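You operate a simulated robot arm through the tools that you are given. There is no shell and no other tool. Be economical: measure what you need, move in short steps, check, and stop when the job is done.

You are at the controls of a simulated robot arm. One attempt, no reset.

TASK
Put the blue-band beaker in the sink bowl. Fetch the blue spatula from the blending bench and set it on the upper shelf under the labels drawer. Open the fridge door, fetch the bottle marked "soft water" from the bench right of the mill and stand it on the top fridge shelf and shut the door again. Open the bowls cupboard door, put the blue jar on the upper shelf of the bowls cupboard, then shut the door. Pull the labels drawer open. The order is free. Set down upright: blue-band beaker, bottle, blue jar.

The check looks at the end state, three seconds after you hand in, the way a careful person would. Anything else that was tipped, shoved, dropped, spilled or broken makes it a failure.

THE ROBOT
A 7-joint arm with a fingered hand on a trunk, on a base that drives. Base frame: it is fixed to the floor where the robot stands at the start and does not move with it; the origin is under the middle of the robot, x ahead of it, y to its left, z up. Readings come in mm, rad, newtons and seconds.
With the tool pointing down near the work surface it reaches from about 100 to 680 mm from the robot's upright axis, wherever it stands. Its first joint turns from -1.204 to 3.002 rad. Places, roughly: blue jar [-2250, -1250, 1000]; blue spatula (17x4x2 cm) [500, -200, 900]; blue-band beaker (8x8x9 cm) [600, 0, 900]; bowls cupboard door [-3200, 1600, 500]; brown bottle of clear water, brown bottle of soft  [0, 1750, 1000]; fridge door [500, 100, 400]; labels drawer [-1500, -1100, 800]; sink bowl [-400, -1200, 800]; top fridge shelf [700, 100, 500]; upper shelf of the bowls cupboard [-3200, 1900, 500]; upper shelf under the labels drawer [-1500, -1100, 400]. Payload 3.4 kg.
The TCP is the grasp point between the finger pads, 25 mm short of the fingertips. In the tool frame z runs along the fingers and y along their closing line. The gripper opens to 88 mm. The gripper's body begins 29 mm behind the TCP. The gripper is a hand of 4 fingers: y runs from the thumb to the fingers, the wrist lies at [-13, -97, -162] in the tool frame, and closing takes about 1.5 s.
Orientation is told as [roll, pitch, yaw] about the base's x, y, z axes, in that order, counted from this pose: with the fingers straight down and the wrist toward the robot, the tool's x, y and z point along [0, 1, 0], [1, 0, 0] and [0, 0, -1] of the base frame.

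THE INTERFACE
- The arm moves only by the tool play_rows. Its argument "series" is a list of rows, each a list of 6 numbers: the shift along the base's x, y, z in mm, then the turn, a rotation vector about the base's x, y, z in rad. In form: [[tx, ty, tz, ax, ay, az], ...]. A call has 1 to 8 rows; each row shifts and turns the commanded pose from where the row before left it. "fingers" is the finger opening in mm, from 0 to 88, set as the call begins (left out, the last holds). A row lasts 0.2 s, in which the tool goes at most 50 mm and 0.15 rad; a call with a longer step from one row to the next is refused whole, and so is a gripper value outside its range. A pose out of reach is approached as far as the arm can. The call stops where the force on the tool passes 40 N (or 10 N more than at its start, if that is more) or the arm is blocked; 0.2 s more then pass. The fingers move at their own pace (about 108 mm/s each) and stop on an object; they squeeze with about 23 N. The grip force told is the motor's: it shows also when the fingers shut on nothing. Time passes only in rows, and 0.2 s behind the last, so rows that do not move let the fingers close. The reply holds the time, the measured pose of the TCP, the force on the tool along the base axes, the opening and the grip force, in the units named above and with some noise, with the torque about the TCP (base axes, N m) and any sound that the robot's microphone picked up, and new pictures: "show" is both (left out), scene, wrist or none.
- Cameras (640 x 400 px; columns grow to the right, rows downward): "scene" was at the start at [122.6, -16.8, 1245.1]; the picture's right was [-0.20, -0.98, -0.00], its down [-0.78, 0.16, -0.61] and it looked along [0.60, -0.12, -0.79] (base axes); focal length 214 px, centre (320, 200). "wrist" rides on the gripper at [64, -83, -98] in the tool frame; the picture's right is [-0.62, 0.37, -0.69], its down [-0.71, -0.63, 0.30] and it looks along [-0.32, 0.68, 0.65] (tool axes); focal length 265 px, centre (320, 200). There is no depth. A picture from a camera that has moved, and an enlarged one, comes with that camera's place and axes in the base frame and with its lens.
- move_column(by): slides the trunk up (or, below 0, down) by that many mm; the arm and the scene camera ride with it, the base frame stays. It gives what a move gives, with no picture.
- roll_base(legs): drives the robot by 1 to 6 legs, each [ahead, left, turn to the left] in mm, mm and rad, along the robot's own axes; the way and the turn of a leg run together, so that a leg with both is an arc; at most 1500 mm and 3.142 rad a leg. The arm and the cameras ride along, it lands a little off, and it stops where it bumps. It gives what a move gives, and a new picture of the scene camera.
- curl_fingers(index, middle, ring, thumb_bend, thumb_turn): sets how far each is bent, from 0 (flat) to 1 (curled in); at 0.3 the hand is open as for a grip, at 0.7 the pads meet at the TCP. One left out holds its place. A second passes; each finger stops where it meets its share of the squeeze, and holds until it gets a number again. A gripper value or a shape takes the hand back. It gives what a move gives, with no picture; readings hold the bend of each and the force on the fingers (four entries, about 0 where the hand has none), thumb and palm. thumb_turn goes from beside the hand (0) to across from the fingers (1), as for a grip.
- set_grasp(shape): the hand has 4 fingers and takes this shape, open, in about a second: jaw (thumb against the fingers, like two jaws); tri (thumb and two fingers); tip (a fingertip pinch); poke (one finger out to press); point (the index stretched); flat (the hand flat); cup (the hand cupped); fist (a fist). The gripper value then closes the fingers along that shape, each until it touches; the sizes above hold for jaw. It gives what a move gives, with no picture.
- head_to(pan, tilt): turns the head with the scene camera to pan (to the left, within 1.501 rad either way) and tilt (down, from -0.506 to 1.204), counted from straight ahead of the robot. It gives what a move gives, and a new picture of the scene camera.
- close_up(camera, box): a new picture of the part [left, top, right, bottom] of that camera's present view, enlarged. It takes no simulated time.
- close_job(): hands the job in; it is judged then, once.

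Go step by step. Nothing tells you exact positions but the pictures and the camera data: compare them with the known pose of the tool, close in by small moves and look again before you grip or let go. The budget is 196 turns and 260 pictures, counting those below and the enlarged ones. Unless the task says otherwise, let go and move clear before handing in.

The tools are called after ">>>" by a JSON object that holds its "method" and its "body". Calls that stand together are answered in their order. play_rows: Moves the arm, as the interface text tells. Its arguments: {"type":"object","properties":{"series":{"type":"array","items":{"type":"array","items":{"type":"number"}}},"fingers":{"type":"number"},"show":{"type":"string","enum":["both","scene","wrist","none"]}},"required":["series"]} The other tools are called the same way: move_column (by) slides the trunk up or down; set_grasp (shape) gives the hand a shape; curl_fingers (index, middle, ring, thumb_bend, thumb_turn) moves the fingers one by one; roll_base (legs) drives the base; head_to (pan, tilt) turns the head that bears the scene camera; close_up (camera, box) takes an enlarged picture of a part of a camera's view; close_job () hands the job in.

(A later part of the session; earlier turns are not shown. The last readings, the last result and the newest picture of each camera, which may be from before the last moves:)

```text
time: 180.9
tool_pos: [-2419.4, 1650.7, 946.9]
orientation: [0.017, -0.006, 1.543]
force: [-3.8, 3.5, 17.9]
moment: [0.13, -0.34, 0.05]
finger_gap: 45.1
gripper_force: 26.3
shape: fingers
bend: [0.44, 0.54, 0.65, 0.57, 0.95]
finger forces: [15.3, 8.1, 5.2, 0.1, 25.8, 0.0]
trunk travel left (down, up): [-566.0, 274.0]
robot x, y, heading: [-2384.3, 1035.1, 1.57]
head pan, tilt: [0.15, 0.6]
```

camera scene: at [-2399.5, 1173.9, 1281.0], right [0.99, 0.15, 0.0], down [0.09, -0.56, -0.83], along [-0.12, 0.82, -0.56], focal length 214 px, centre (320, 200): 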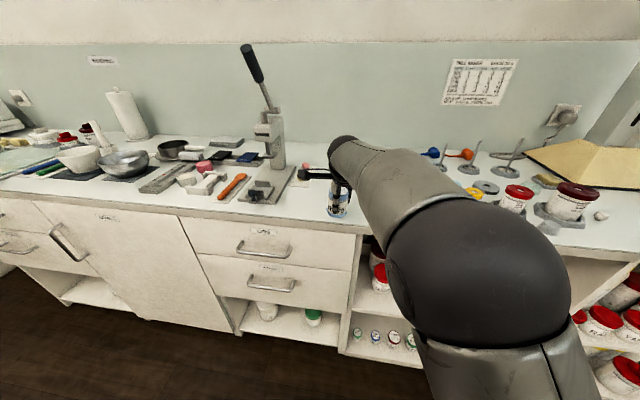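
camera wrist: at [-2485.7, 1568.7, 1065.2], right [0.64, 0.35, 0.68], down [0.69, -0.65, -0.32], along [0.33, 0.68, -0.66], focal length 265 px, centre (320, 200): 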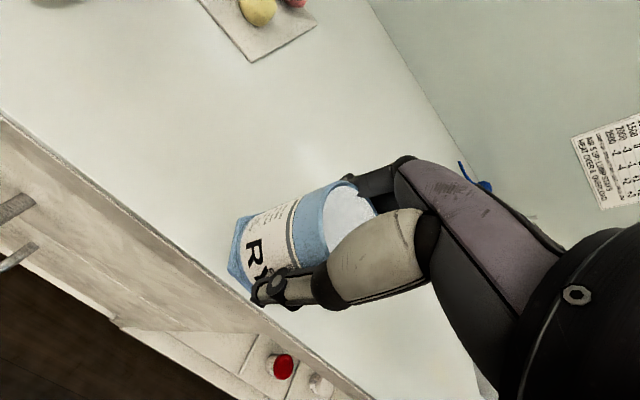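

The jar stands on the counter. I open the hand and rise straight up.

>>> {"method": "curl_fingers", "body": {"index": 0.25, "middle": 0.25, "ring": 0.25, "thumb_bend": 0.25}}

>>> {"method": "move_column", "body": {"by": 140}}

>>> {"method": "play_rows", "body": {"series": [[0, 0, 0, 0, 0, 0]], "show": "both"}}

```text
time: 181.9
tool_pos: [-2418.8, 1652.6, 943.6]
orientation: [0.018, 0.003, 1.543]
force: [-0.4, 0.0, -0.9]
moment: [0.01, 0.0, 0.01]
finger_gap: 93.9
gripper_force: 0.1
shape: fingers
bend: [0.25, 0.25, 0.25, 0.25, 0.97]
finger forces: [0.0, 0.0, 0.0, 0.1, 0.1, 0.0]
trunk travel left (down, up): [-566.0, 274.0]
robot x, y, heading: [-2388.9, 1037.7, 1.573]
head pan, tilt: [0.15, 0.6]
```

```text
time: 183.6
tool_pos: [-2419.4, 1651.7, 1084.5]
orientation: [0.018, 0.001, 1.542]
force: [-0.1, 0.3, 0.1]
moment: [0.03, 0.01, 0.05]
finger_gap: 94.3
gripper_force: 0.1
shape: fingers
bend: [0.25, 0.25, 0.25, 0.25, 0.97]
finger forces: [0.0, 0.0, 0.1, 0.1, 0.0, 0.0]
trunk travel left (down, up): [-706.0, 134.0]
robot x, y, heading: [-2386.8, 1038.7, 1.575]
head pan, tilt: [0.15, 0.6]
```

```text
time: 184.0
tool_pos: [-2419.3, 1651.5, 1083.1]
orientation: [0.017, 0.002, 1.543]
force: [-0.4, 0.0, 0.1]
moment: [0.01, -0.02, 0.02]
finger_gap: 94.1
gripper_force: 0.0
shape: fingers
bend: [0.25, 0.25, 0.25, 0.25, 0.97]
finger forces: [0.1, 0.0, 0.0, 0.0, 0.0, 0.0]
trunk travel left (down, up): [-706.0, 134.0]
robot x, y, heading: [-2387.4, 1040.6, 1.573]
head pan, tilt: [0.15, 0.6]
camera scene: at [-2399.5, 1173.9, 1402.0], right [0.99, 0.15, 0.0], down [0.09, -0.56, -0.83], along [-0.12, 0.82, -0.56], focal length 214 px, centre (320, 200)
camera wrist: at [-2485.0, 1569.4, 1184.7], right [0.64, 0.35, 0.68], down [0.69, -0.65, -0.32], along [0.33, 0.67, -0.66], focal length 265 px, centre (320, 200)
```

scene: 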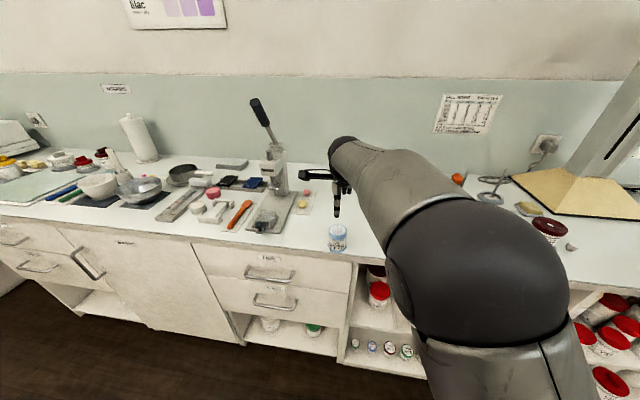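
wrist: 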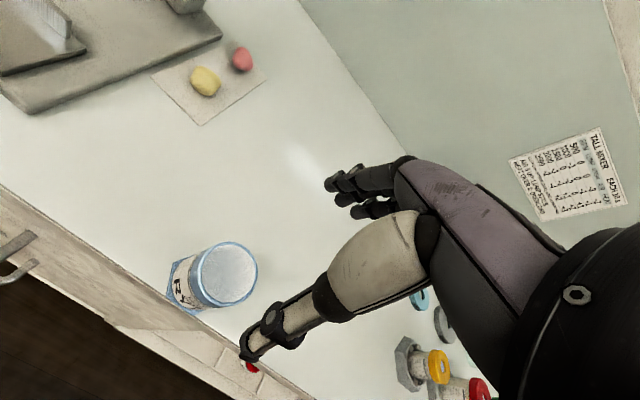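

The jar is parked upright at [-2420,1650]. Now the door: I back away and turn the hand into a sideways pose (fingers forward-left, closing horizontally), suited both for the vertical bar and later for the jar.

>>> {"method": "roll_base", "body": {"legs": [[-350, 0, 0]]}}

>>> {"method": "play_rows", "body": {"series": [[10, -15, 0, 0, 0.14, 0], [10, -15, 0, 0, 0.14, 0], [10, -15, 0, 0, 0.14, 0], [10, -15, 0, 0, 0.14, 0], [10, -15, 0, 0, 0.14, 0], [10, -15, 0, 0, 0.14, 0], [10, 0, 0, 0, 0.14, 0], [0, 0, 0, 0, 0.14, 0]], "show": "none"}}

>>> {"method": "play_rows", "body": {"series": [[0, 0, 0, 0, 0.14, 0], [0, 0, 0, 0, 0.1, 0], [0, 0, 0, 0, 0, -0.14], [0, 0, 0, 0, 0, -0.14], [0, 0, 0, 0, 0, -0.14], [0, 0, 0, 0, 0, -0.14], [0, 0, 0, 0, 0, -0.14], [0, 0, 0, 0, 0, -0.1]], "show": "both"}}

```text
time: 186.2
tool_pos: [-2422.5, 1311.6, 1084.1]
orientation: [0.016, 0.001, 1.55]
force: [0.9, 0.2, -0.4]
moment: [0.01, 0.0, -0.01]
finger_gap: 94.1
gripper_force: 0.0
shape: fingers
bend: [0.25, 0.25, 0.25, 0.25, 0.97]
finger forces: [0.1, 0.0, 0.0, 0.0, 0.0, 0.0]
trunk travel left (down, up): [-706.0, 134.0]
robot x, y, heading: [-2380.0, 700.6, 1.575]
head pan, tilt: [0.15, 0.6]
camera scene: at [-2398.9, 835.2, 1402.1], right [0.99, 0.16, 0.0], down [0.09, -0.56, -0.83], along [-0.13, 0.81, -0.56], focal length 214 px, centre (320, 200)
```

scene: 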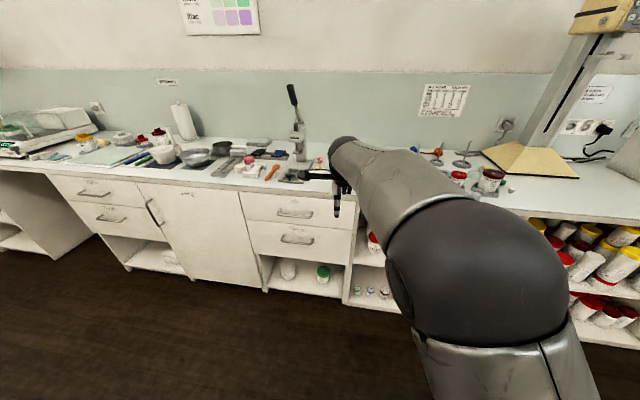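

```text
time: 188.0
tool_pos: [-2352.0, 1223.7, 1084.2]
orientation: [1.141, 0.02, 1.561]
force: [0.2, -0.4, 0.7]
moment: [0.0, 0.0, 0.0]
finger_gap: 94.3
gripper_force: 0.1
shape: fingers
bend: [0.25, 0.25, 0.25, 0.25, 0.97]
finger forces: [0.1, 0.0, 0.1, 0.1, 0.0, 0.0]
trunk travel left (down, up): [-706.0, 134.0]
robot x, y, heading: [-2382.6, 698.7, 1.583]
head pan, tilt: [0.15, 0.6]
```

```text
time: 189.8
tool_pos: [-2352.7, 1222.8, 1082.8]
orientation: [1.375, 0.021, 0.766]
force: [-0.3, -0.7, -0.1]
moment: [0.0, 0.01, 0.01]
finger_gap: 93.8
gripper_force: 0.0
shape: fingers
bend: [0.25, 0.25, 0.25, 0.25, 0.97]
finger forces: [0.1, 0.1, 0.0, 0.1, 0.0, 0.0]
trunk travel left (down, up): [-706.0, 134.0]
robot x, y, heading: [-2385.7, 698.0, 1.579]
head pan, tilt: [0.15, 0.6]
camera scene: at [-2399.6, 835.8, 1402.0], right [0.99, 0.16, 0.0], down [0.09, -0.56, -0.82], along [-0.13, 0.81, -0.57], focal length 214 px, centre (320, 200)
camera wrist: at [-2353.8, 1105.3, 1167.9], right [0.81, -0.33, -0.48], down [-0.58, -0.33, -0.75], along [0.08, 0.88, -0.46], focal length 265 px, centre (320, 200)
```

scene: 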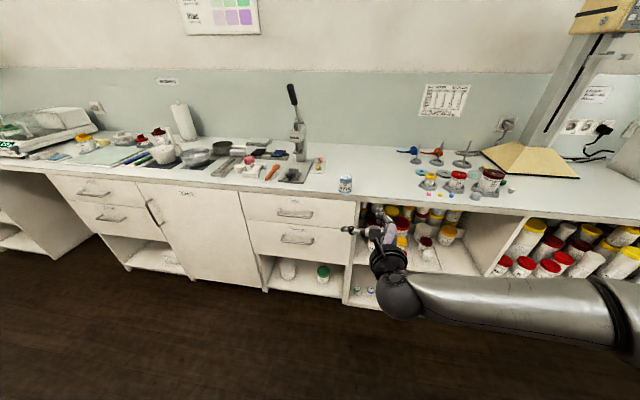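
wrist: 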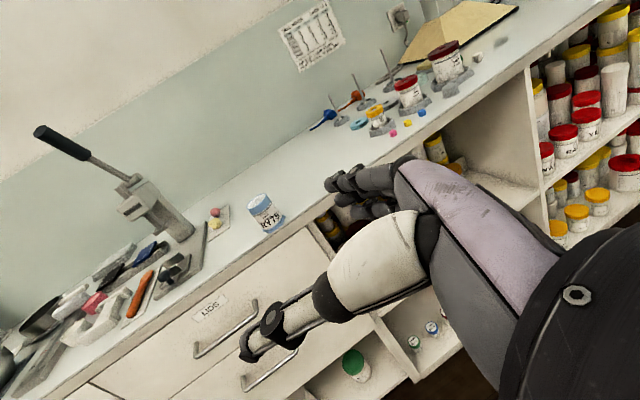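

That pose works. I turn the robot right by 0.785 so the hand points straight at the cupboard wall, lower the trunk to handle height and slide diagonally to the door handle.

>>> {"method": "roll_base", "body": {"legs": [[0, 0, -0.785], [-660, 1200, 0]]}}

>>> {"method": "move_column", "body": {"by": -365}}

>>> {"method": "head_to", "body": {"pan": 0.75, "tilt": 0.3}}

```text
time: 198.8
tool_pos: [-3296.8, 1454.5, 1083.0]
orientation: [1.377, 0.02, -0.049]
force: [0.0, -0.5, -0.1]
moment: [0.0, -0.01, -0.02]
finger_gap: 94.4
gripper_force: 0.1
shape: fingers
bend: [0.25, 0.25, 0.25, 0.25, 0.97]
finger forces: [0.1, 0.1, 0.1, 0.1, 0.0, 0.0]
trunk travel left (down, up): [-706.0, 134.0]
robot x, y, heading: [-3702.8, 1118.1, 0.761]
head pan, tilt: [0.15, 0.6]
camera scene: at [-3610.8, 1222.9, 1402.0], right [0.79, -0.61, 0.0], down [-0.35, -0.45, -0.83], along [0.51, 0.65, -0.56], focal length 214 px, centre (320, 200)
```

scene: 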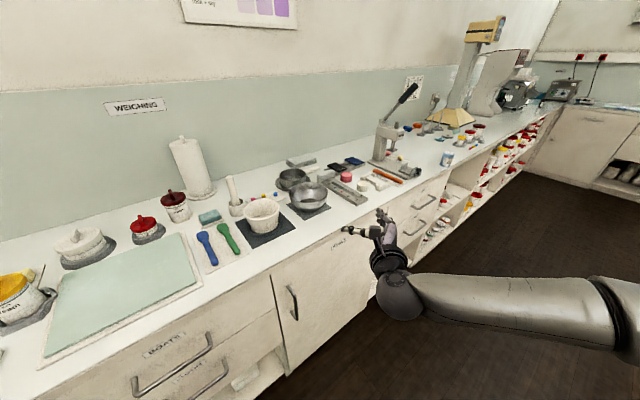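

```text
time: 202.3
tool_pos: [-3297.2, 1454.5, 718.4]
orientation: [1.378, 0.022, -0.053]
force: [-0.2, -0.8, -0.1]
moment: [0.05, 0.03, -0.01]
finger_gap: 94.0
gripper_force: 0.0
shape: fingers
bend: [0.25, 0.25, 0.25, 0.25, 0.97]
finger forces: [0.0, 0.0, 0.1, 0.0, 0.0, 0.0]
trunk travel left (down, up): [-341.0, 499.0]
robot x, y, heading: [-3697.6, 1119.0, 0.76]
head pan, tilt: [0.15, 0.6]
```

```text
time: 203.3
tool_pos: [-3296.3, 1454.5, 717.6]
orientation: [1.377, 0.021, -0.051]
force: [0.3, -0.1, 0.2]
moment: [-0.02, 0.01, 0.01]
finger_gap: 93.9
gripper_force: 0.1
shape: fingers
bend: [0.25, 0.25, 0.25, 0.25, 0.97]
finger forces: [0.0, 0.0, 0.0, 0.0, 0.1, 0.0]
trunk travel left (down, up): [-341.0, 499.0]
robot x, y, heading: [-3698.6, 1121.5, 0.762]
head pan, tilt: [0.75, 0.3]
camera scene: at [-3659.1, 1246.2, 1064.5], right [1.0, -0.06, 0.0], down [-0.02, -0.3, -0.96], along [0.06, 0.95, -0.3], focal length 214 px, centre (320, 200)
```

scene: 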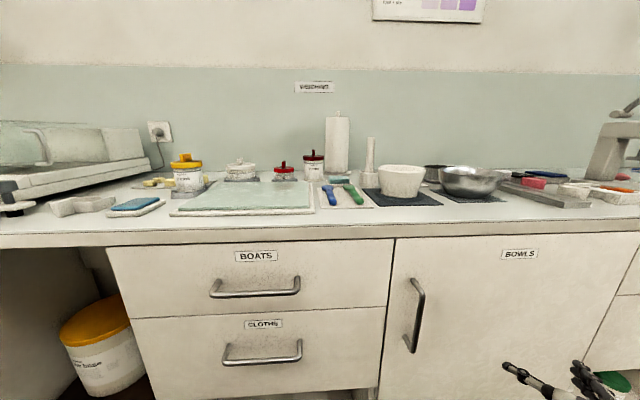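

The bar is at about x≈-3455, y≈1565, z 625–805. I shift the base so the hand faces it about 80 mm short and set the fingers.

>>> {"method": "roll_base", "body": {"legs": [[-94, 131, 0]]}}

>>> {"method": "curl_fingers", "body": {"index": 0.42, "middle": 0.42, "ring": 0.42, "thumb_bend": 0.42}}

>>> {"method": "close_up", "body": {"camera": "wrist", "box": [0, 0, 640, 400]}}

```text
time: 204.8
tool_pos: [-3455.1, 1484.8, 717.5]
orientation: [1.378, 0.021, -0.049]
force: [-0.1, 0.4, -0.9]
moment: [0.0, 0.0, -0.02]
finger_gap: 94.2
gripper_force: 0.0
shape: fingers
bend: [0.25, 0.25, 0.25, 0.25, 0.97]
finger forces: [0.0, 0.0, 0.1, 0.0, 0.0, 0.0]
trunk travel left (down, up): [-341.0, 499.0]
robot x, y, heading: [-3856.2, 1151.4, 0.765]
head pan, tilt: [0.75, 0.3]
camera scene: at [-3817.5, 1275.2, 1064.5], right [1.0, -0.06, 0.0], down [-0.02, -0.3, -0.96], along [0.05, 0.95, -0.3], focal length 214 px, centre (320, 200)
```

scene: 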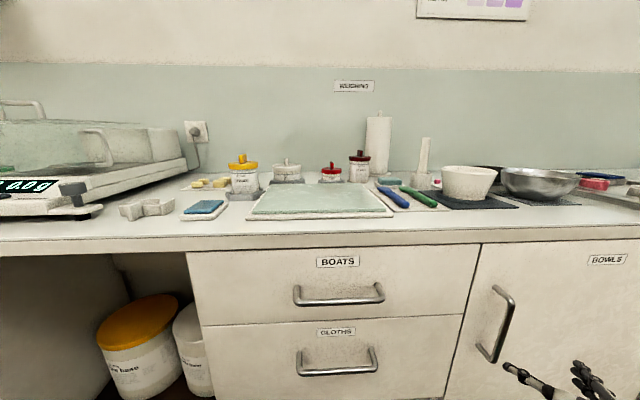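

```text
time: 205.8
tool_pos: [-3455.8, 1484.4, 717.2]
orientation: [1.377, 0.023, -0.049]
force: [-0.3, 0.1, 0.5]
moment: [-0.03, 0.0, -0.02]
finger_gap: 59.8
gripper_force: 0.0
shape: fingers
bend: [0.42, 0.42, 0.42, 0.42, 0.97]
finger forces: [0.1, 0.0, 0.1, 0.0, 0.0, 0.0]
trunk travel left (down, up): [-341.0, 499.0]
robot x, y, heading: [-3859.1, 1149.0, 0.762]
head pan, tilt: [0.75, 0.3]
```

```text
1.00 times, centred on (320, 200) of wrist
camera zoom: at [-3541.7, 1403.6, 803.0], right [0.32, -0.82, -0.48], down [-0.64, 0.19, -0.75], along [0.7, 0.55, -0.46], focal length 265 px, centre (320, 200)
```

zoom: 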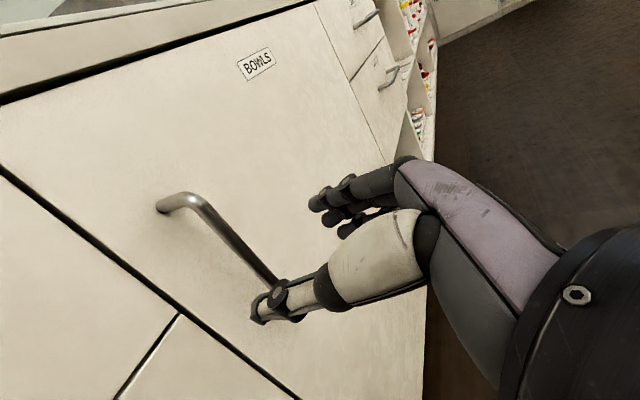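

Bar refined to about [-3447,1570]. I advance with the arm between thumb and fingers.

>>> {"method": "play_rows", "body": {"series": [[3, 25, 0, 0, 0, 0], [3, 25, 0, 0, 0, 0], [2, 15, 0, 0, 0, 0], [0, 8, 0, 0, 0, 0], [0, 0, 0, 0, 0, 0]], "show": "both"}}

```text
time: 207.0
tool_pos: [-3448.2, 1556.8, 718.5]
orientation: [1.377, 0.021, -0.048]
force: [1.1, -0.4, 0.2]
moment: [-0.01, 0.0, -0.02]
finger_gap: 59.7
gripper_force: 0.1
shape: fingers
bend: [0.42, 0.42, 0.42, 0.42, 0.97]
finger forces: [0.0, 0.0, 0.0, 0.0, 0.0, 0.0]
trunk travel left (down, up): [-341.0, 499.0]
robot x, y, heading: [-3856.5, 1147.7, 0.762]
head pan, tilt: [0.75, 0.3]
camera scene: at [-3817.3, 1275.3, 1064.5], right [1.0, -0.06, 0.0], down [-0.02, -0.3, -0.96], along [0.05, 0.95, -0.3], focal length 214 px, centre (320, 200)
camera wrist: at [-3534.3, 1476.4, 802.4], right [0.32, -0.82, -0.48], down [-0.64, 0.19, -0.75], along [0.7, 0.55, -0.46], focal length 265 px, centre (320, 200)
```

scene: 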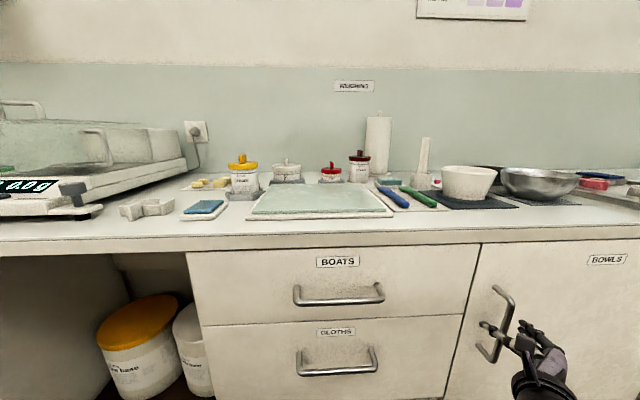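
wrist: 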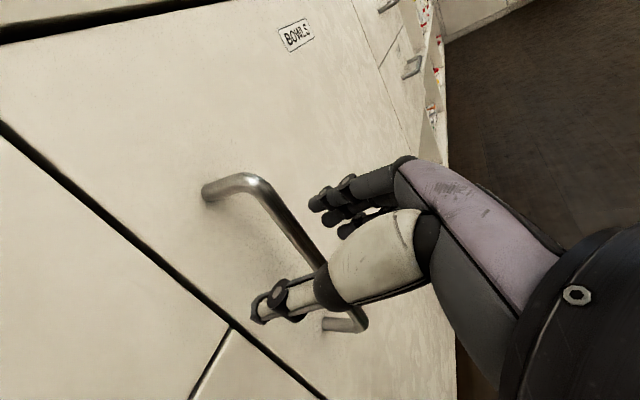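

I check the bar's position between thumb and fingers from the scene camera.

>>> {"method": "close_up", "body": {"camera": "scene", "box": [440, 260, 600, 400]}}

```text
2.86 times, centred on (520, 330) of scene
camera zoom: at [-3817.3, 1275.3, 1064.5], right [1.0, -0.06, 0.0], down [-0.02, -0.3, -0.96], along [0.05, 0.95, -0.3], focal length 613 px, centre (-251, -171)
```

zoom: 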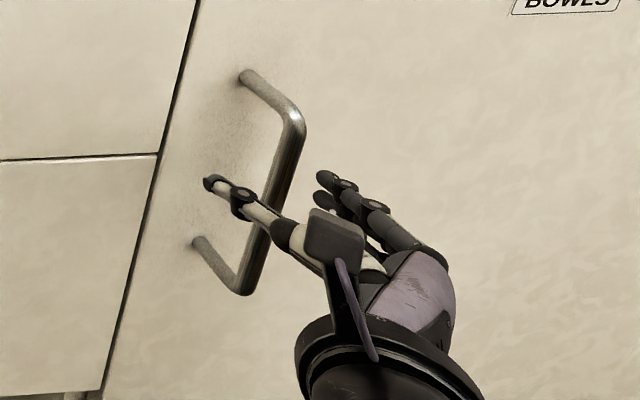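

Good. I close around the bar.

>>> {"method": "curl_fingers", "body": {"index": 0.78, "middle": 0.78, "ring": 0.78, "thumb_bend": 0.75}}

>>> {"method": "roll_base", "body": {"legs": [[-40, -30, 0]]}}

>>> {"method": "close_up", "body": {"camera": "scene", "box": [400, 200, 640, 400]}}

```text
time: 208.0
tool_pos: [-3448.4, 1557.0, 718.8]
orientation: [1.377, 0.021, -0.047]
force: [0.4, 0.6, 0.4]
moment: [0.01, 0.0, -0.01]
finger_gap: 0.0
gripper_force: 0.0
shape: fingers
bend: [0.76, 0.78, 0.78, 0.72, 0.97]
finger forces: [0.0, 0.1, 0.0, 0.1, 0.0, 0.1]
trunk travel left (down, up): [-341.0, 499.0]
robot x, y, heading: [-3857.0, 1148.4, 0.767]
head pan, tilt: [0.75, 0.3]
```

```text
time: 208.9
tool_pos: [-3456.0, 1506.5, 717.1]
orientation: [1.378, 0.021, -0.049]
force: [-0.3, -0.4, 0.3]
moment: [-0.01, 0.0, -0.04]
finger_gap: 0.0
gripper_force: 0.1
shape: fingers
bend: [0.76, 0.78, 0.78, 0.72, 0.97]
finger forces: [0.0, 0.0, 0.0, 0.1, 0.0, 0.0]
trunk travel left (down, up): [-341.0, 499.0]
robot x, y, heading: [-3869.8, 1098.4, 0.76]
head pan, tilt: [0.75, 0.3]
camera scene: at [-3825.8, 1225.3, 1064.6], right [1.0, -0.06, 0.0], down [-0.02, -0.29, -0.96], along [0.06, 0.95, -0.3], focal length 214 px, centre (320, 200)
```

scene: 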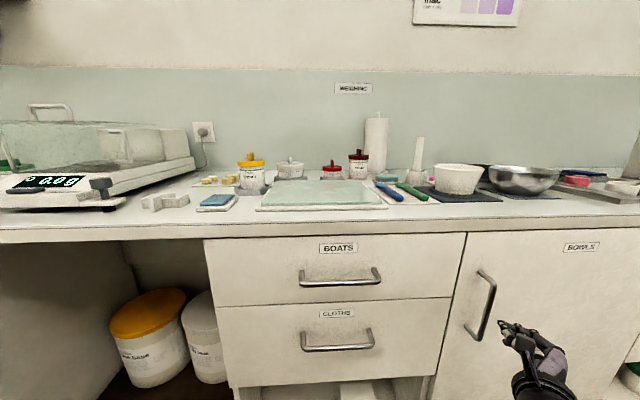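

```text
2.00 times, centred on (520, 300) of scene
camera zoom: at [-3825.8, 1225.3, 1064.6], right [1.0, -0.06, 0.0], down [-0.02, -0.29, -0.96], along [0.06, 0.95, -0.3], focal length 429 px, centre (-80, 0)
```

zoom: 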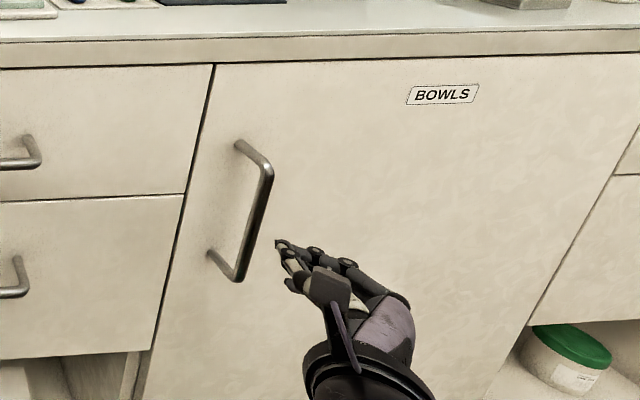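

I closed short of the bar: it lies further, at about [-3430,1592]. I reopen and approach again.

>>> {"method": "curl_fingers", "body": {"index": 0.42, "middle": 0.42, "ring": 0.42, "thumb_bend": 0.42}}

>>> {"method": "play_rows", "body": {"series": [[22, 15, 0, 0, 0, 0], [4, 25, 0, 0, 0, 0], [0, 20, 0, 0, 0, 0], [0, 14, 0, 0, 0, 0], [0, 0, 0, 0, 0, 0]], "show": "wrist"}}

>>> {"method": "close_up", "body": {"camera": "scene", "box": [440, 260, 600, 400]}}

```text
time: 209.9
tool_pos: [-3456.6, 1507.1, 717.9]
orientation: [1.377, 0.021, -0.048]
force: [0.1, 0.2, 0.7]
moment: [0.02, 0.01, 0.01]
finger_gap: 58.6
gripper_force: 0.1
shape: fingers
bend: [0.42, 0.42, 0.42, 0.42, 0.97]
finger forces: [0.0, 0.1, 0.0, 0.1, 0.0, 0.1]
trunk travel left (down, up): [-341.0, 499.0]
robot x, y, heading: [-3866.6, 1098.2, 0.765]
head pan, tilt: [0.75, 0.3]
```

```text
time: 211.1
tool_pos: [-3429.7, 1582.4, 716.3]
orientation: [1.377, 0.021, -0.049]
force: [0.1, -0.5, 0.8]
moment: [-0.03, 0.0, 0.01]
finger_gap: 58.7
gripper_force: 0.1
shape: fingers
bend: [0.42, 0.42, 0.42, 0.42, 0.97]
finger forces: [0.0, 0.0, 0.1, 0.1, 0.0, 0.0]
trunk travel left (down, up): [-341.0, 499.0]
robot x, y, heading: [-3863.9, 1100.2, 0.765]
head pan, tilt: [0.75, 0.3]
camera wrist: at [-3516.0, 1502.3, 802.2], right [0.32, -0.82, -0.48], down [-0.64, 0.19, -0.75], along [0.7, 0.55, -0.46], focal length 265 px, centre (320, 200)
```

wrist: 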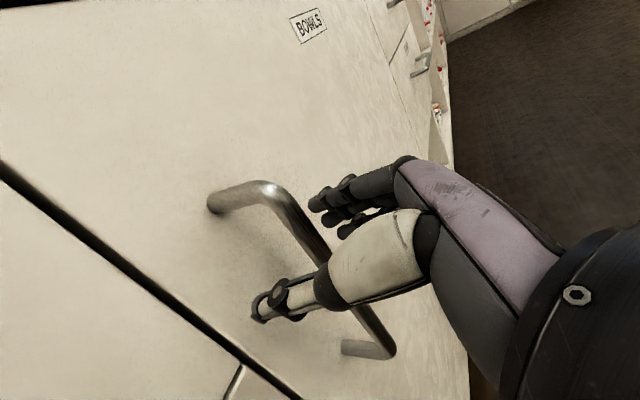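

```text
2.86 times, centred on (520, 330) of scene
camera zoom: at [-3825.7, 1225.6, 1064.5], right [1.0, -0.06, 0.0], down [-0.02, -0.3, -0.96], along [0.06, 0.95, -0.3], focal length 613 px, centre (-251, -171)
```

zoom: 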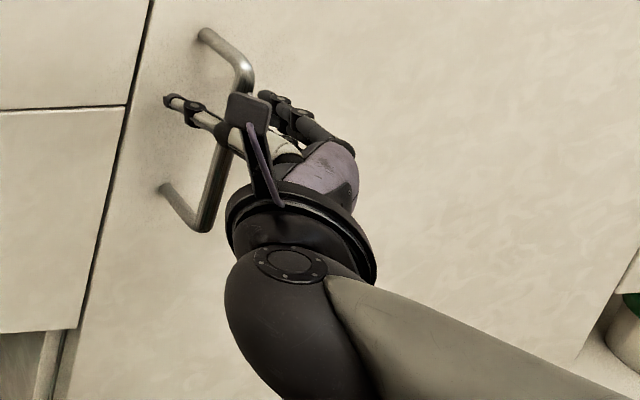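

The bar is now between them, about 12 mm beyond the TCP. I advance a bit more and close.

>>> {"method": "play_rows", "body": {"series": [[2, 7, 0, 0, 0, 0], [0, 0, 0, 0, 0, 0]], "show": "none"}}

>>> {"method": "curl_fingers", "body": {"index": 0.78, "middle": 0.78, "ring": 0.78, "thumb_bend": 0.75}}

>>> {"method": "close_up", "body": {"camera": "wrist", "box": [160, 100, 480, 300]}}

```text
time: 211.7
tool_pos: [-3427.7, 1588.7, 717.0]
orientation: [1.378, 0.022, -0.049]
force: [0.4, -0.5, 0.5]
moment: [0.0, -0.03, 0.03]
finger_gap: 58.6
gripper_force: 0.0
shape: fingers
bend: [0.42, 0.42, 0.42, 0.42, 0.97]
finger forces: [0.0, 0.0, 0.0, 0.0, 0.0, 0.0]
trunk travel left (down, up): [-341.0, 499.0]
robot x, y, heading: [-3868.6, 1101.0, 0.759]
head pan, tilt: [0.75, 0.3]
```

```text
time: 212.7
tool_pos: [-3428.3, 1589.6, 717.7]
orientation: [1.378, 0.019, -0.049]
force: [0.8, 2.1, -0.9]
moment: [0.05, -0.01, -0.03]
finger_gap: 0.1
gripper_force: 1.4
shape: fingers
bend: [0.76, 0.78, 0.77, 0.71, 0.97]
finger forces: [0.0, 0.0, 2.0, 0.0, 0.0, 0.0]
trunk travel left (down, up): [-341.0, 499.0]
robot x, y, heading: [-3868.6, 1103.3, 0.762]
head pan, tilt: [0.75, 0.3]
```

```text
2.00 times, centred on (320, 200) of wrist
camera zoom: at [-3514.2, 1508.7, 802.0], right [0.32, -0.82, -0.48], down [-0.64, 0.19, -0.75], along [0.7, 0.55, -0.46], focal length 531 px, centre (320, 200)
```

zoom: 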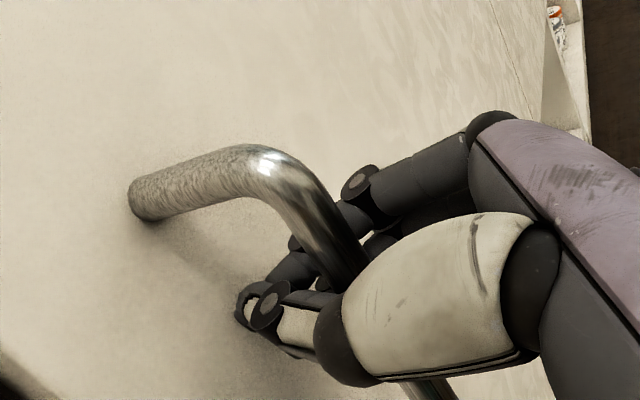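

The bar is enclosed. I pull along the door's arc with the base, first about 15°.

>>> {"method": "roll_base", "body": {"legs": [[-67, -106, 0]]}}

```text
time: 214.0
tool_pos: [-3403.2, 1464.2, 716.8]
orientation: [1.378, 0.021, -0.048]
force: [1.2, -0.2, 1.2]
moment: [0.02, -0.06, 0.01]
finger_gap: 0.0
gripper_force: 1.2
shape: fingers
bend: [0.76, 0.78, 0.78, 0.72, 0.97]
finger forces: [0.0, 0.0, 1.0, 0.0, 0.1, 0.0]
trunk travel left (down, up): [-341.0, 499.0]
robot x, y, heading: [-3839.1, 976.8, 0.76]
head pan, tilt: [0.75, 0.3]
camera scene: at [-3800.3, 1101.8, 1064.5], right [1.0, -0.06, 0.0], down [-0.02, -0.29, -0.96], along [0.05, 0.95, -0.3], focal length 214 px, centre (320, 200)
```

scene: 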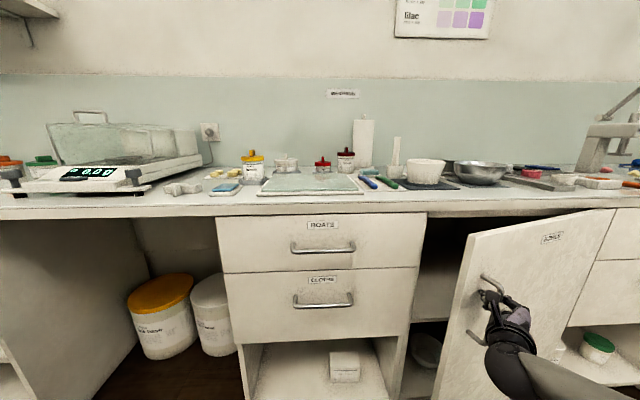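

The door swings. I follow the arc further to about 45°.

>>> {"method": "roll_base", "body": {"legs": [[-36, -120, 0], [-5, -125, 0]]}}

```text
time: 216.1
tool_pos: [-3262.7, 1257.0, 717.5]
orientation: [1.377, 0.02, -0.052]
force: [2.0, 2.1, 1.2]
moment: [0.03, -0.04, 0.02]
finger_gap: 0.0
gripper_force: 1.5
shape: fingers
bend: [0.76, 0.78, 0.78, 0.72, 0.97]
finger forces: [0.0, 0.0, 2.8, 0.0, 0.0, 0.0]
trunk travel left (down, up): [-341.0, 499.0]
robot x, y, heading: [-3701.0, 771.4, 0.762]
head pan, tilt: [0.75, 0.3]
camera scene: at [-3660.1, 895.1, 1064.5], right [1.0, -0.06, 0.0], down [-0.02, -0.3, -0.96], along [0.06, 0.95, -0.3], focal length 214 px, centre (320, 200)
```

scene: 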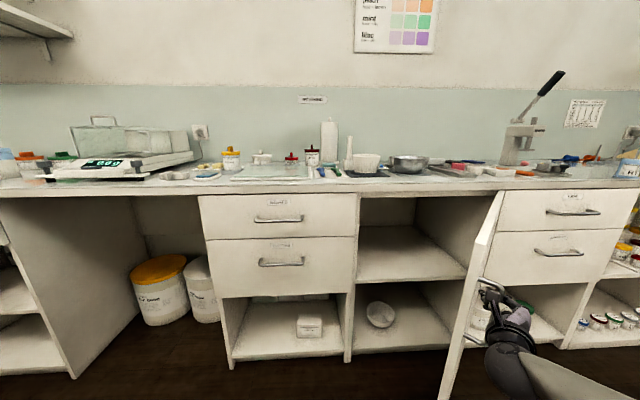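

The upper shelf is empty and accessible. I pull on to about 62°, then release.

>>> {"method": "roll_base", "body": {"legs": [[28, -122, 0]]}}

>>> {"method": "curl_fingers", "body": {"index": 0.35, "middle": 0.35, "ring": 0.35, "thumb_bend": 0.45}}

>>> {"method": "close_up", "body": {"camera": "scene", "box": [400, 160, 640, 400]}}

```text
time: 217.3
tool_pos: [-3155.6, 1188.2, 717.6]
orientation: [1.376, 0.021, -0.051]
force: [1.5, 1.8, 0.3]
moment: [0.02, -0.02, 0.01]
finger_gap: 0.0
gripper_force: 0.4
shape: fingers
bend: [0.76, 0.78, 0.78, 0.72, 0.97]
finger forces: [0.0, 0.0, 1.3, 0.1, 0.0, 0.0]
trunk travel left (down, up): [-341.0, 499.0]
robot x, y, heading: [-3599.4, 699.5, 0.76]
head pan, tilt: [0.75, 0.3]
camera scene: at [-3555.4, 825.5, 1064.5], right [1.0, -0.06, 0.0], down [-0.02, -0.3, -0.96], along [0.06, 0.95, -0.3], focal length 214 px, centre (320, 200)
```

scene: 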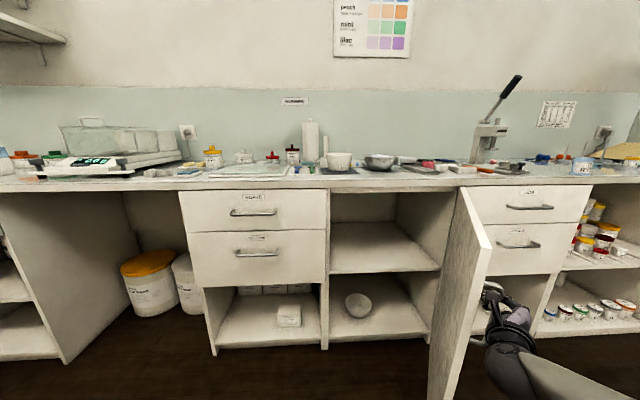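

```text
time: 218.3
tool_pos: [-3157.3, 1189.2, 717.8]
orientation: [1.378, 0.02, -0.05]
force: [0.7, 0.0, 0.0]
moment: [-0.01, 0.01, 0.01]
finger_gap: 63.6
gripper_force: 0.0
shape: fingers
bend: [0.35, 0.35, 0.35, 0.45, 0.97]
finger forces: [0.1, 0.0, 0.1, 0.0, 0.1, 0.0]
trunk travel left (down, up): [-341.0, 499.0]
robot x, y, heading: [-3594.9, 702.0, 0.762]
head pan, tilt: [0.75, 0.3]
```

```text
1.67 times, centred on (520, 280) of scene
camera zoom: at [-3555.8, 825.5, 1064.5], right [1.0, -0.06, 0.0], down [-0.02, -0.3, -0.96], along [0.06, 0.95, -0.3], focal length 358 px, centre (-13, 67)
```

zoom: 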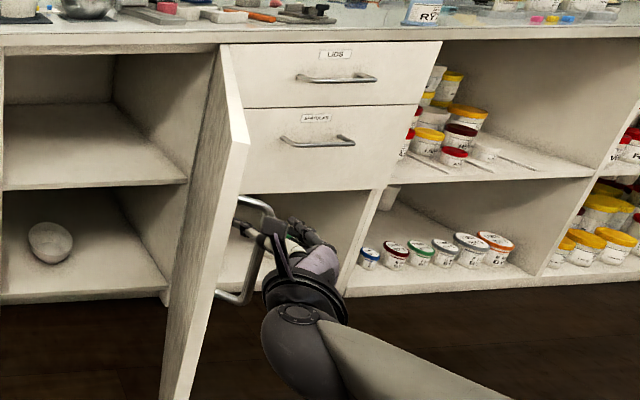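

Released. I retreat, move to the inner side of the door edge, and then push it further open.

>>> {"method": "roll_base", "body": {"legs": [[-110, -116, 0], [-123, 117, 0]]}}

>>> {"method": "curl_fingers", "body": {"index": 0.75, "middle": 0.75, "ring": 0.75, "thumb_bend": 0.6}}

>>> {"method": "roll_base", "body": {"legs": [[138, 145, 0]]}}

```text
time: 220.8
tool_pos: [-3325.6, 1031.0, 717.6]
orientation: [1.377, 0.023, -0.048]
force: [0.6, 0.3, -0.8]
moment: [-0.03, -0.01, 0.01]
finger_gap: 63.6
gripper_force: 0.0
shape: fingers
bend: [0.35, 0.35, 0.35, 0.45, 0.97]
finger forces: [0.0, 0.0, 0.0, 0.1, 0.1, 0.0]
trunk travel left (down, up): [-341.0, 499.0]
robot x, y, heading: [-3763.5, 539.5, 0.764]
head pan, tilt: [0.75, 0.3]
camera scene: at [-3723.8, 667.9, 1064.5], right [1.0, -0.06, 0.0], down [-0.02, -0.3, -0.96], along [0.06, 0.95, -0.3], focal length 214 px, centre (320, 200)
```

scene: 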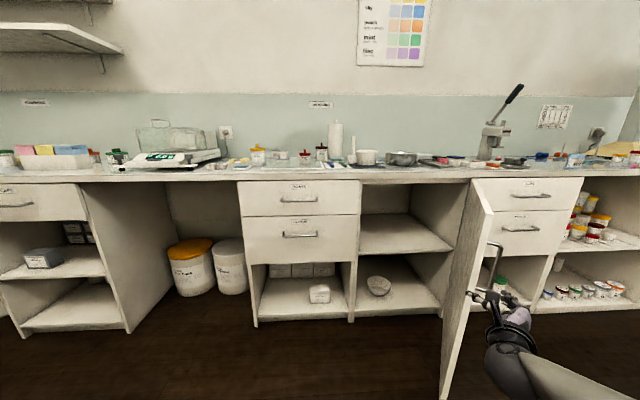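

```text
time: 221.8
tool_pos: [-3325.4, 1031.6, 716.9]
orientation: [1.377, 0.02, -0.048]
force: [-0.3, -0.2, -0.5]
moment: [0.02, 0.0, -0.02]
finger_gap: 2.1
gripper_force: 0.1
shape: fingers
bend: [0.75, 0.75, 0.75, 0.6, 0.97]
finger forces: [0.1, 0.0, 0.0, 0.1, 0.0, 0.0]
trunk travel left (down, up): [-341.0, 499.0]
robot x, y, heading: [-3765.8, 541.0, 0.756]
head pan, tilt: [0.75, 0.3]
```

```text
time: 223.4
tool_pos: [-3329.5, 1232.9, 717.2]
orientation: [1.377, 0.021, -0.05]
force: [-0.2, 0.4, -0.3]
moment: [0.01, -0.02, 0.02]
finger_gap: 2.1
gripper_force: 0.2
shape: fingers
bend: [0.75, 0.75, 0.75, 0.6, 0.97]
finger forces: [0.0, 0.0, 0.1, 0.1, 0.0, 0.0]
trunk travel left (down, up): [-341.0, 499.0]
robot x, y, heading: [-3769.7, 744.4, 0.762]
head pan, tilt: [0.75, 0.3]
camera scene: at [-3725.9, 868.9, 1064.5], right [1.0, -0.06, 0.0], down [-0.02, -0.3, -0.96], along [0.06, 0.95, -0.3], focal length 214 px, centre (320, 200)
```

scene: 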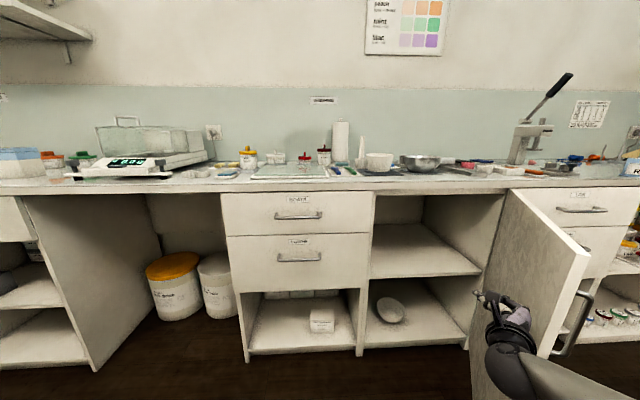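

The hand is on the inner side. I push the door to the right.

>>> {"method": "roll_base", "body": {"legs": [[115, -125, 0]]}}

>>> {"method": "roll_base", "body": {"legs": [[110, -125, 0]]}}

```text
time: 224.9
tool_pos: [-3157.0, 1222.3, 717.9]
orientation: [1.378, 0.022, -0.052]
force: [-1.2, 0.6, -0.9]
moment: [-0.03, 0.04, -0.01]
finger_gap: 2.3
gripper_force: 0.1
shape: fingers
bend: [0.75, 0.75, 0.75, 0.6, 0.97]
finger forces: [0.1, 0.0, 0.0, 0.0, 0.1, 0.1]
trunk travel left (down, up): [-341.0, 499.0]
robot x, y, heading: [-3596.5, 732.5, 0.756]
head pan, tilt: [0.75, 0.3]
camera scene: at [-3555.3, 859.6, 1064.5], right [1.0, -0.06, 0.0], down [-0.02, -0.3, -0.96], along [0.06, 0.95, -0.3], focal length 214 px, centre (320, 200)
```

scene: 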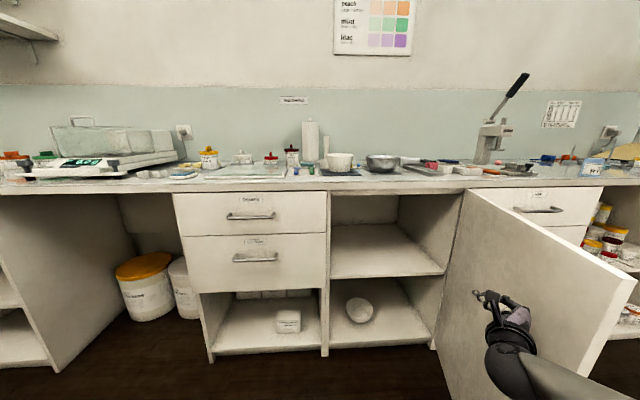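

```text
time: 226.3
tool_pos: [-2987.8, 1206.4, 716.1]
orientation: [1.376, 0.021, -0.053]
force: [0.0, -0.7, 0.0]
moment: [-0.01, -0.01, 0.02]
finger_gap: 2.0
gripper_force: 0.1
shape: fingers
bend: [0.75, 0.75, 0.75, 0.6, 0.97]
finger forces: [0.0, 0.0, 0.1, 0.0, 0.0, 0.0]
trunk travel left (down, up): [-341.0, 499.0]
robot x, y, heading: [-3429.5, 715.3, 0.759]
head pan, tilt: [0.75, 0.3]
camera scene: at [-3387.8, 844.9, 1064.5], right [1.0, -0.06, 0.0], down [-0.02, -0.3, -0.96], along [0.06, 0.95, -0.3], focal length 214 px, centre (320, 200)
```

scene: 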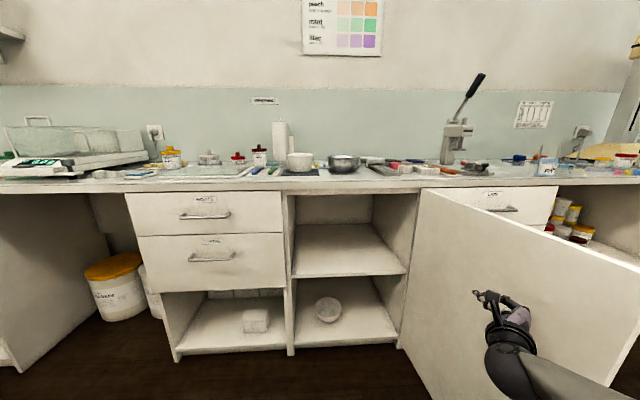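

Nearly past 90°. I push a bit more, then pull the hand back out toward the left.

>>> {"method": "roll_base", "body": {"legs": [[90, -90, 0]]}}

>>> {"method": "roll_base", "body": {"legs": [[-150, 100, 0], [-150, 0, 0]]}}

```text
time: 227.6
tool_pos: [-2896.0, 1206.9, 714.6]
orientation: [1.367, 0.023, -0.022]
force: [-12.0, -4.9, 1.3]
moment: [-0.07, -0.01, -0.27]
finger_gap: 1.9
gripper_force: 6.6
shape: fingers
bend: [0.75, 0.75, 0.75, 0.6, 0.97]
finger forces: [0.1, 12.7, 0.0, 0.0, 0.0, 0.1]
trunk travel left (down, up): [-341.0, 499.0]
robot x, y, heading: [-3327.6, 715.0, 0.757]
head pan, tilt: [0.75, 0.3]
stopped in leg 1: the force on the tool passed its limit (the readings are from after the stop); the commanded pose is now the measured one
camera scene: at [-3284.3, 841.0, 1064.7], right [1.0, -0.06, 0.0], down [-0.02, -0.29, -0.96], along [0.06, 0.95, -0.29], focal length 214 px, centre (320, 200)
```

scene: 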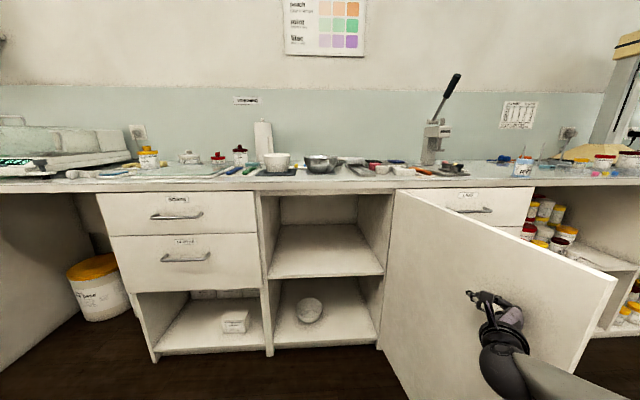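

```text
time: 230.1
tool_pos: [-3180.4, 1073.4, 714.8]
orientation: [1.369, 0.028, -0.03]
force: [-0.5, 0.1, 0.8]
moment: [0.0, 0.03, 0.04]
finger_gap: 1.8
gripper_force: 0.0
shape: fingers
bend: [0.75, 0.75, 0.75, 0.6, 0.97]
finger forces: [0.0, 0.0, 0.1, 0.1, 0.0, 0.0]
trunk travel left (down, up): [-341.0, 499.0]
robot x, y, heading: [-3609.8, 582.4, 0.758]
head pan, tilt: [0.75, 0.3]
camera scene: at [-3569.9, 710.2, 1064.6], right [1.0, -0.06, 0.0], down [-0.02, -0.29, -0.96], along [0.06, 0.95, -0.3], focal length 214 px, centre (320, 200)
```

scene: 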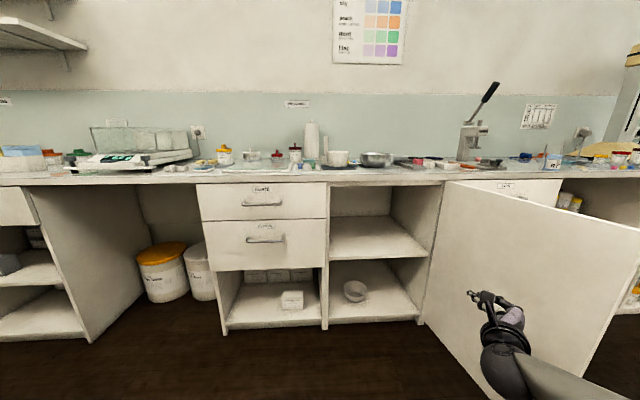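

The door stands at about 101°. Now I raise the arm, turn to face the wall and go to the parked jar, passing well clear of the door.

>>> {"method": "move_column", "body": {"by": 300}}

>>> {"method": "curl_fingers", "body": {"index": 0.28, "middle": 0.28, "ring": 0.28, "thumb_bend": 0.28}}

>>> {"method": "roll_base", "body": {"legs": [[0, 0, 0.812], [0, -1255, 0], [290, 0, 0]]}}

>>> {"method": "head_to", "body": {"pan": 0.1, "tilt": 0.55}}

```text
time: 233.1
tool_pos: [-3179.7, 1074.2, 1014.5]
orientation: [1.368, 0.026, -0.03]
force: [0.2, 0.4, -0.1]
moment: [0.0, 0.0, -0.01]
finger_gap: 1.7
gripper_force: 0.1
shape: fingers
bend: [0.75, 0.75, 0.75, 0.6, 0.97]
finger forces: [0.1, 0.1, 0.0, 0.0, 0.0, 0.1]
trunk travel left (down, up): [-641.0, 199.0]
robot x, y, heading: [-3617.5, 585.7, 0.758]
head pan, tilt: [0.75, 0.3]
```

```text
time: 234.1
tool_pos: [-3179.6, 1074.2, 1013.6]
orientation: [1.369, 0.025, -0.031]
force: [-0.4, 0.4, 0.1]
moment: [-0.02, 0.02, 0.0]
finger_gap: 88.2
gripper_force: 0.0
shape: fingers
bend: [0.28, 0.28, 0.28, 0.28, 0.97]
finger forces: [0.1, 0.1, 0.0, 0.0, 0.0, 0.1]
trunk travel left (down, up): [-641.0, 199.0]
robot x, y, heading: [-3609.8, 586.9, 0.755]
head pan, tilt: [0.75, 0.3]
```

```text
time: 244.1
tool_pos: [-2438.3, 1533.8, 1014.4]
orientation: [1.369, 0.025, 0.794]
force: [-0.1, -0.6, -0.6]
moment: [-0.02, 0.01, 0.05]
finger_gap: 88.5
gripper_force: 0.0
shape: fingers
bend: [0.28, 0.28, 0.28, 0.28, 0.97]
finger forces: [0.0, 0.0, 0.0, 0.0, 0.1, 0.1]
trunk travel left (down, up): [-641.0, 199.0]
robot x, y, heading: [-2368.5, 882.0, 1.58]
head pan, tilt: [0.75, 0.3]
camera scene: at [-2436.5, 1000.3, 1364.4], right [0.72, 0.69, 0.0], down [0.2, -0.21, -0.96], along [-0.66, 0.69, -0.3], focal length 214 px, centre (320, 200)
```

scene: 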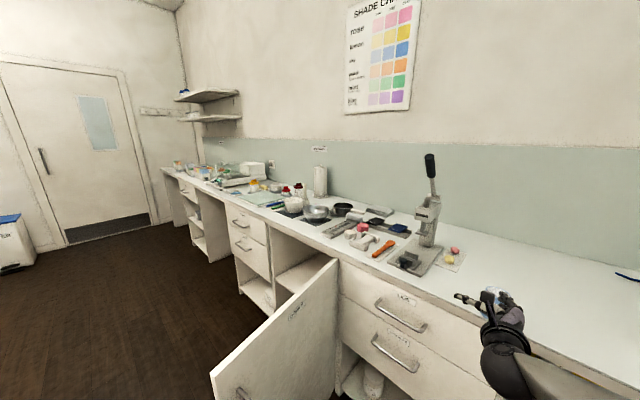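

```text
time: 245.1
tool_pos: [-2437.1, 1532.6, 1014.5]
orientation: [1.368, 0.025, 0.796]
force: [0.2, 0.0, 0.1]
moment: [0.02, -0.06, -0.02]
finger_gap: 88.1
gripper_force: 0.0
shape: fingers
bend: [0.28, 0.28, 0.28, 0.28, 0.97]
finger forces: [0.1, 0.0, 0.0, 0.1, 0.0, 0.1]
trunk travel left (down, up): [-641.0, 199.0]
robot x, y, heading: [-2370.1, 883.2, 1.582]
head pan, tilt: [0.099, 0.55]
camera scene: at [-2382.1, 1021.1, 1341.6], right [0.99, 0.11, 0.0], down [0.06, -0.52, -0.85], along [-0.09, 0.85, -0.52], focal length 214 px, centre (320, 200)
```

scene: 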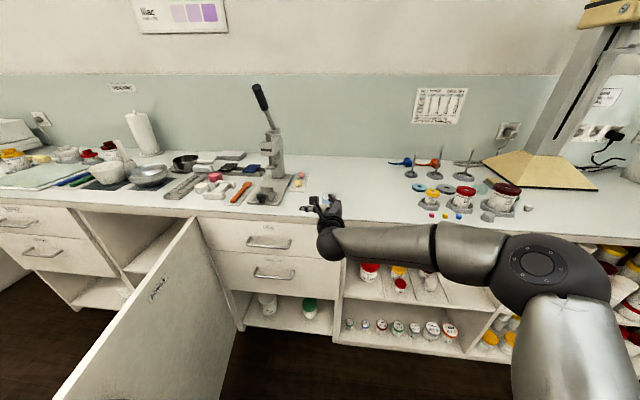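

I shift to a pre-grasp point SE of the jar and verify with the wrist camera.

>>> {"method": "roll_base", "body": {"legs": [[45, -95, 0]]}}

>>> {"method": "close_up", "body": {"camera": "wrist", "box": [0, 0, 640, 400]}}

```text
time: 246.3
tool_pos: [-2341.9, 1579.5, 1014.0]
orientation: [1.37, 0.026, 0.796]
force: [0.4, 0.0, -0.6]
moment: [0.02, -0.05, 0.0]
finger_gap: 88.6
gripper_force: 0.1
shape: fingers
bend: [0.28, 0.28, 0.28, 0.28, 0.97]
finger forces: [0.0, 0.1, 0.1, 0.0, 0.0, 0.0]
trunk travel left (down, up): [-641.0, 199.0]
robot x, y, heading: [-2276.3, 930.8, 1.586]
head pan, tilt: [0.099, 0.55]
camera scene: at [-2285.3, 1068.2, 1341.5], right [0.99, 0.11, 0.0], down [0.06, -0.52, -0.85], along [-0.1, 0.85, -0.52], focal length 214 px, centre (320, 200)
```

scene: 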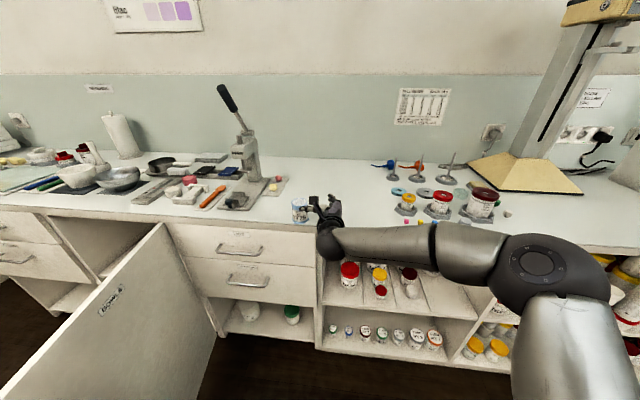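

```text
1.00 times, centred on (320, 200) of wrist
camera zoom: at [-2339.9, 1462.5, 1100.0], right [0.82, -0.31, -0.48], down [-0.57, -0.36, -0.74], along [0.06, 0.88, -0.47], focal length 265 px, centre (320, 200)
```

zoom: 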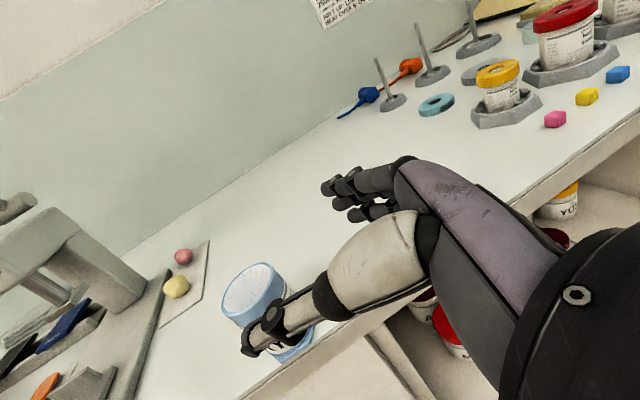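

Jar confirmed at [-2420,1652], right on the hand's pointing line. I lower by 77 mm and check.

>>> {"method": "move_column", "body": {"by": -77}}

>>> {"method": "play_rows", "body": {"series": [[-20, 20, 0, 0, 0, 0], [-18, 17, 0, 0, 0, 0], [0, 0, 0, 0, 0, 0]], "show": "wrist"}}

>>> {"method": "close_up", "body": {"camera": "scene", "box": [240, 150, 400, 260]}}

```text
time: 247.4
tool_pos: [-2343.5, 1579.1, 937.3]
orientation: [1.369, 0.025, 0.796]
force: [0.2, -0.2, 0.4]
moment: [0.02, 0.01, -0.01]
finger_gap: 88.6
gripper_force: 0.2
shape: fingers
bend: [0.28, 0.28, 0.28, 0.28, 0.97]
finger forces: [0.0, 0.0, 0.0, 0.0, 0.0, 0.0]
trunk travel left (down, up): [-564.0, 276.0]
robot x, y, heading: [-2277.7, 927.8, 1.584]
head pan, tilt: [0.099, 0.55]
```

```text
time: 248.2
tool_pos: [-2380.2, 1615.5, 937.4]
orientation: [1.367, 0.027, 0.797]
force: [0.3, 0.0, -0.3]
moment: [0.01, 0.01, 0.0]
finger_gap: 88.3
gripper_force: 0.1
shape: fingers
bend: [0.28, 0.28, 0.28, 0.28, 0.97]
finger forces: [0.0, 0.0, 0.0, 0.0, 0.0, 0.1]
trunk travel left (down, up): [-564.0, 276.0]
robot x, y, heading: [-2276.1, 932.3, 1.579]
head pan, tilt: [0.099, 0.55]
camera wrist: at [-2377.9, 1498.5, 1023.5], right [0.82, -0.31, -0.48], down [-0.57, -0.36, -0.74], along [0.06, 0.88, -0.47], focal length 265 px, centre (320, 200)
```

wrist: 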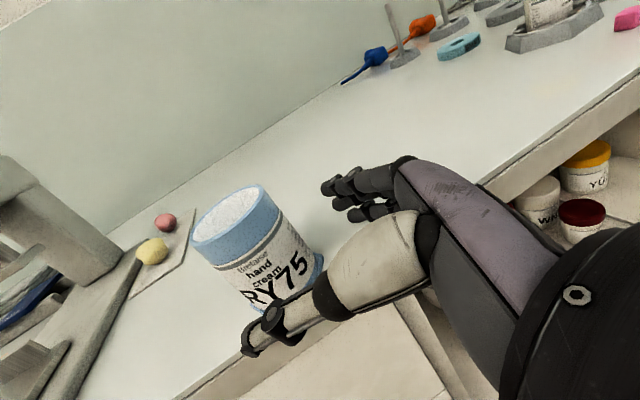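

```text
3.64 times, centred on (320, 205) of scene
camera zoom: at [-2286.1, 1067.6, 1264.6], right [0.99, 0.11, 0.0], down [0.06, -0.52, -0.85], along [-0.09, 0.85, -0.52], focal length 780 px, centre (320, 182)
```

zoom: 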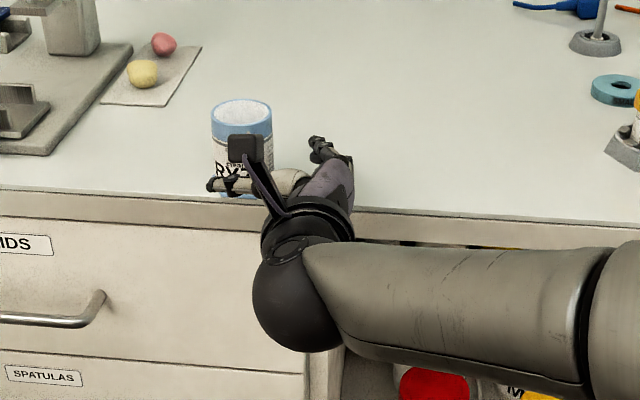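

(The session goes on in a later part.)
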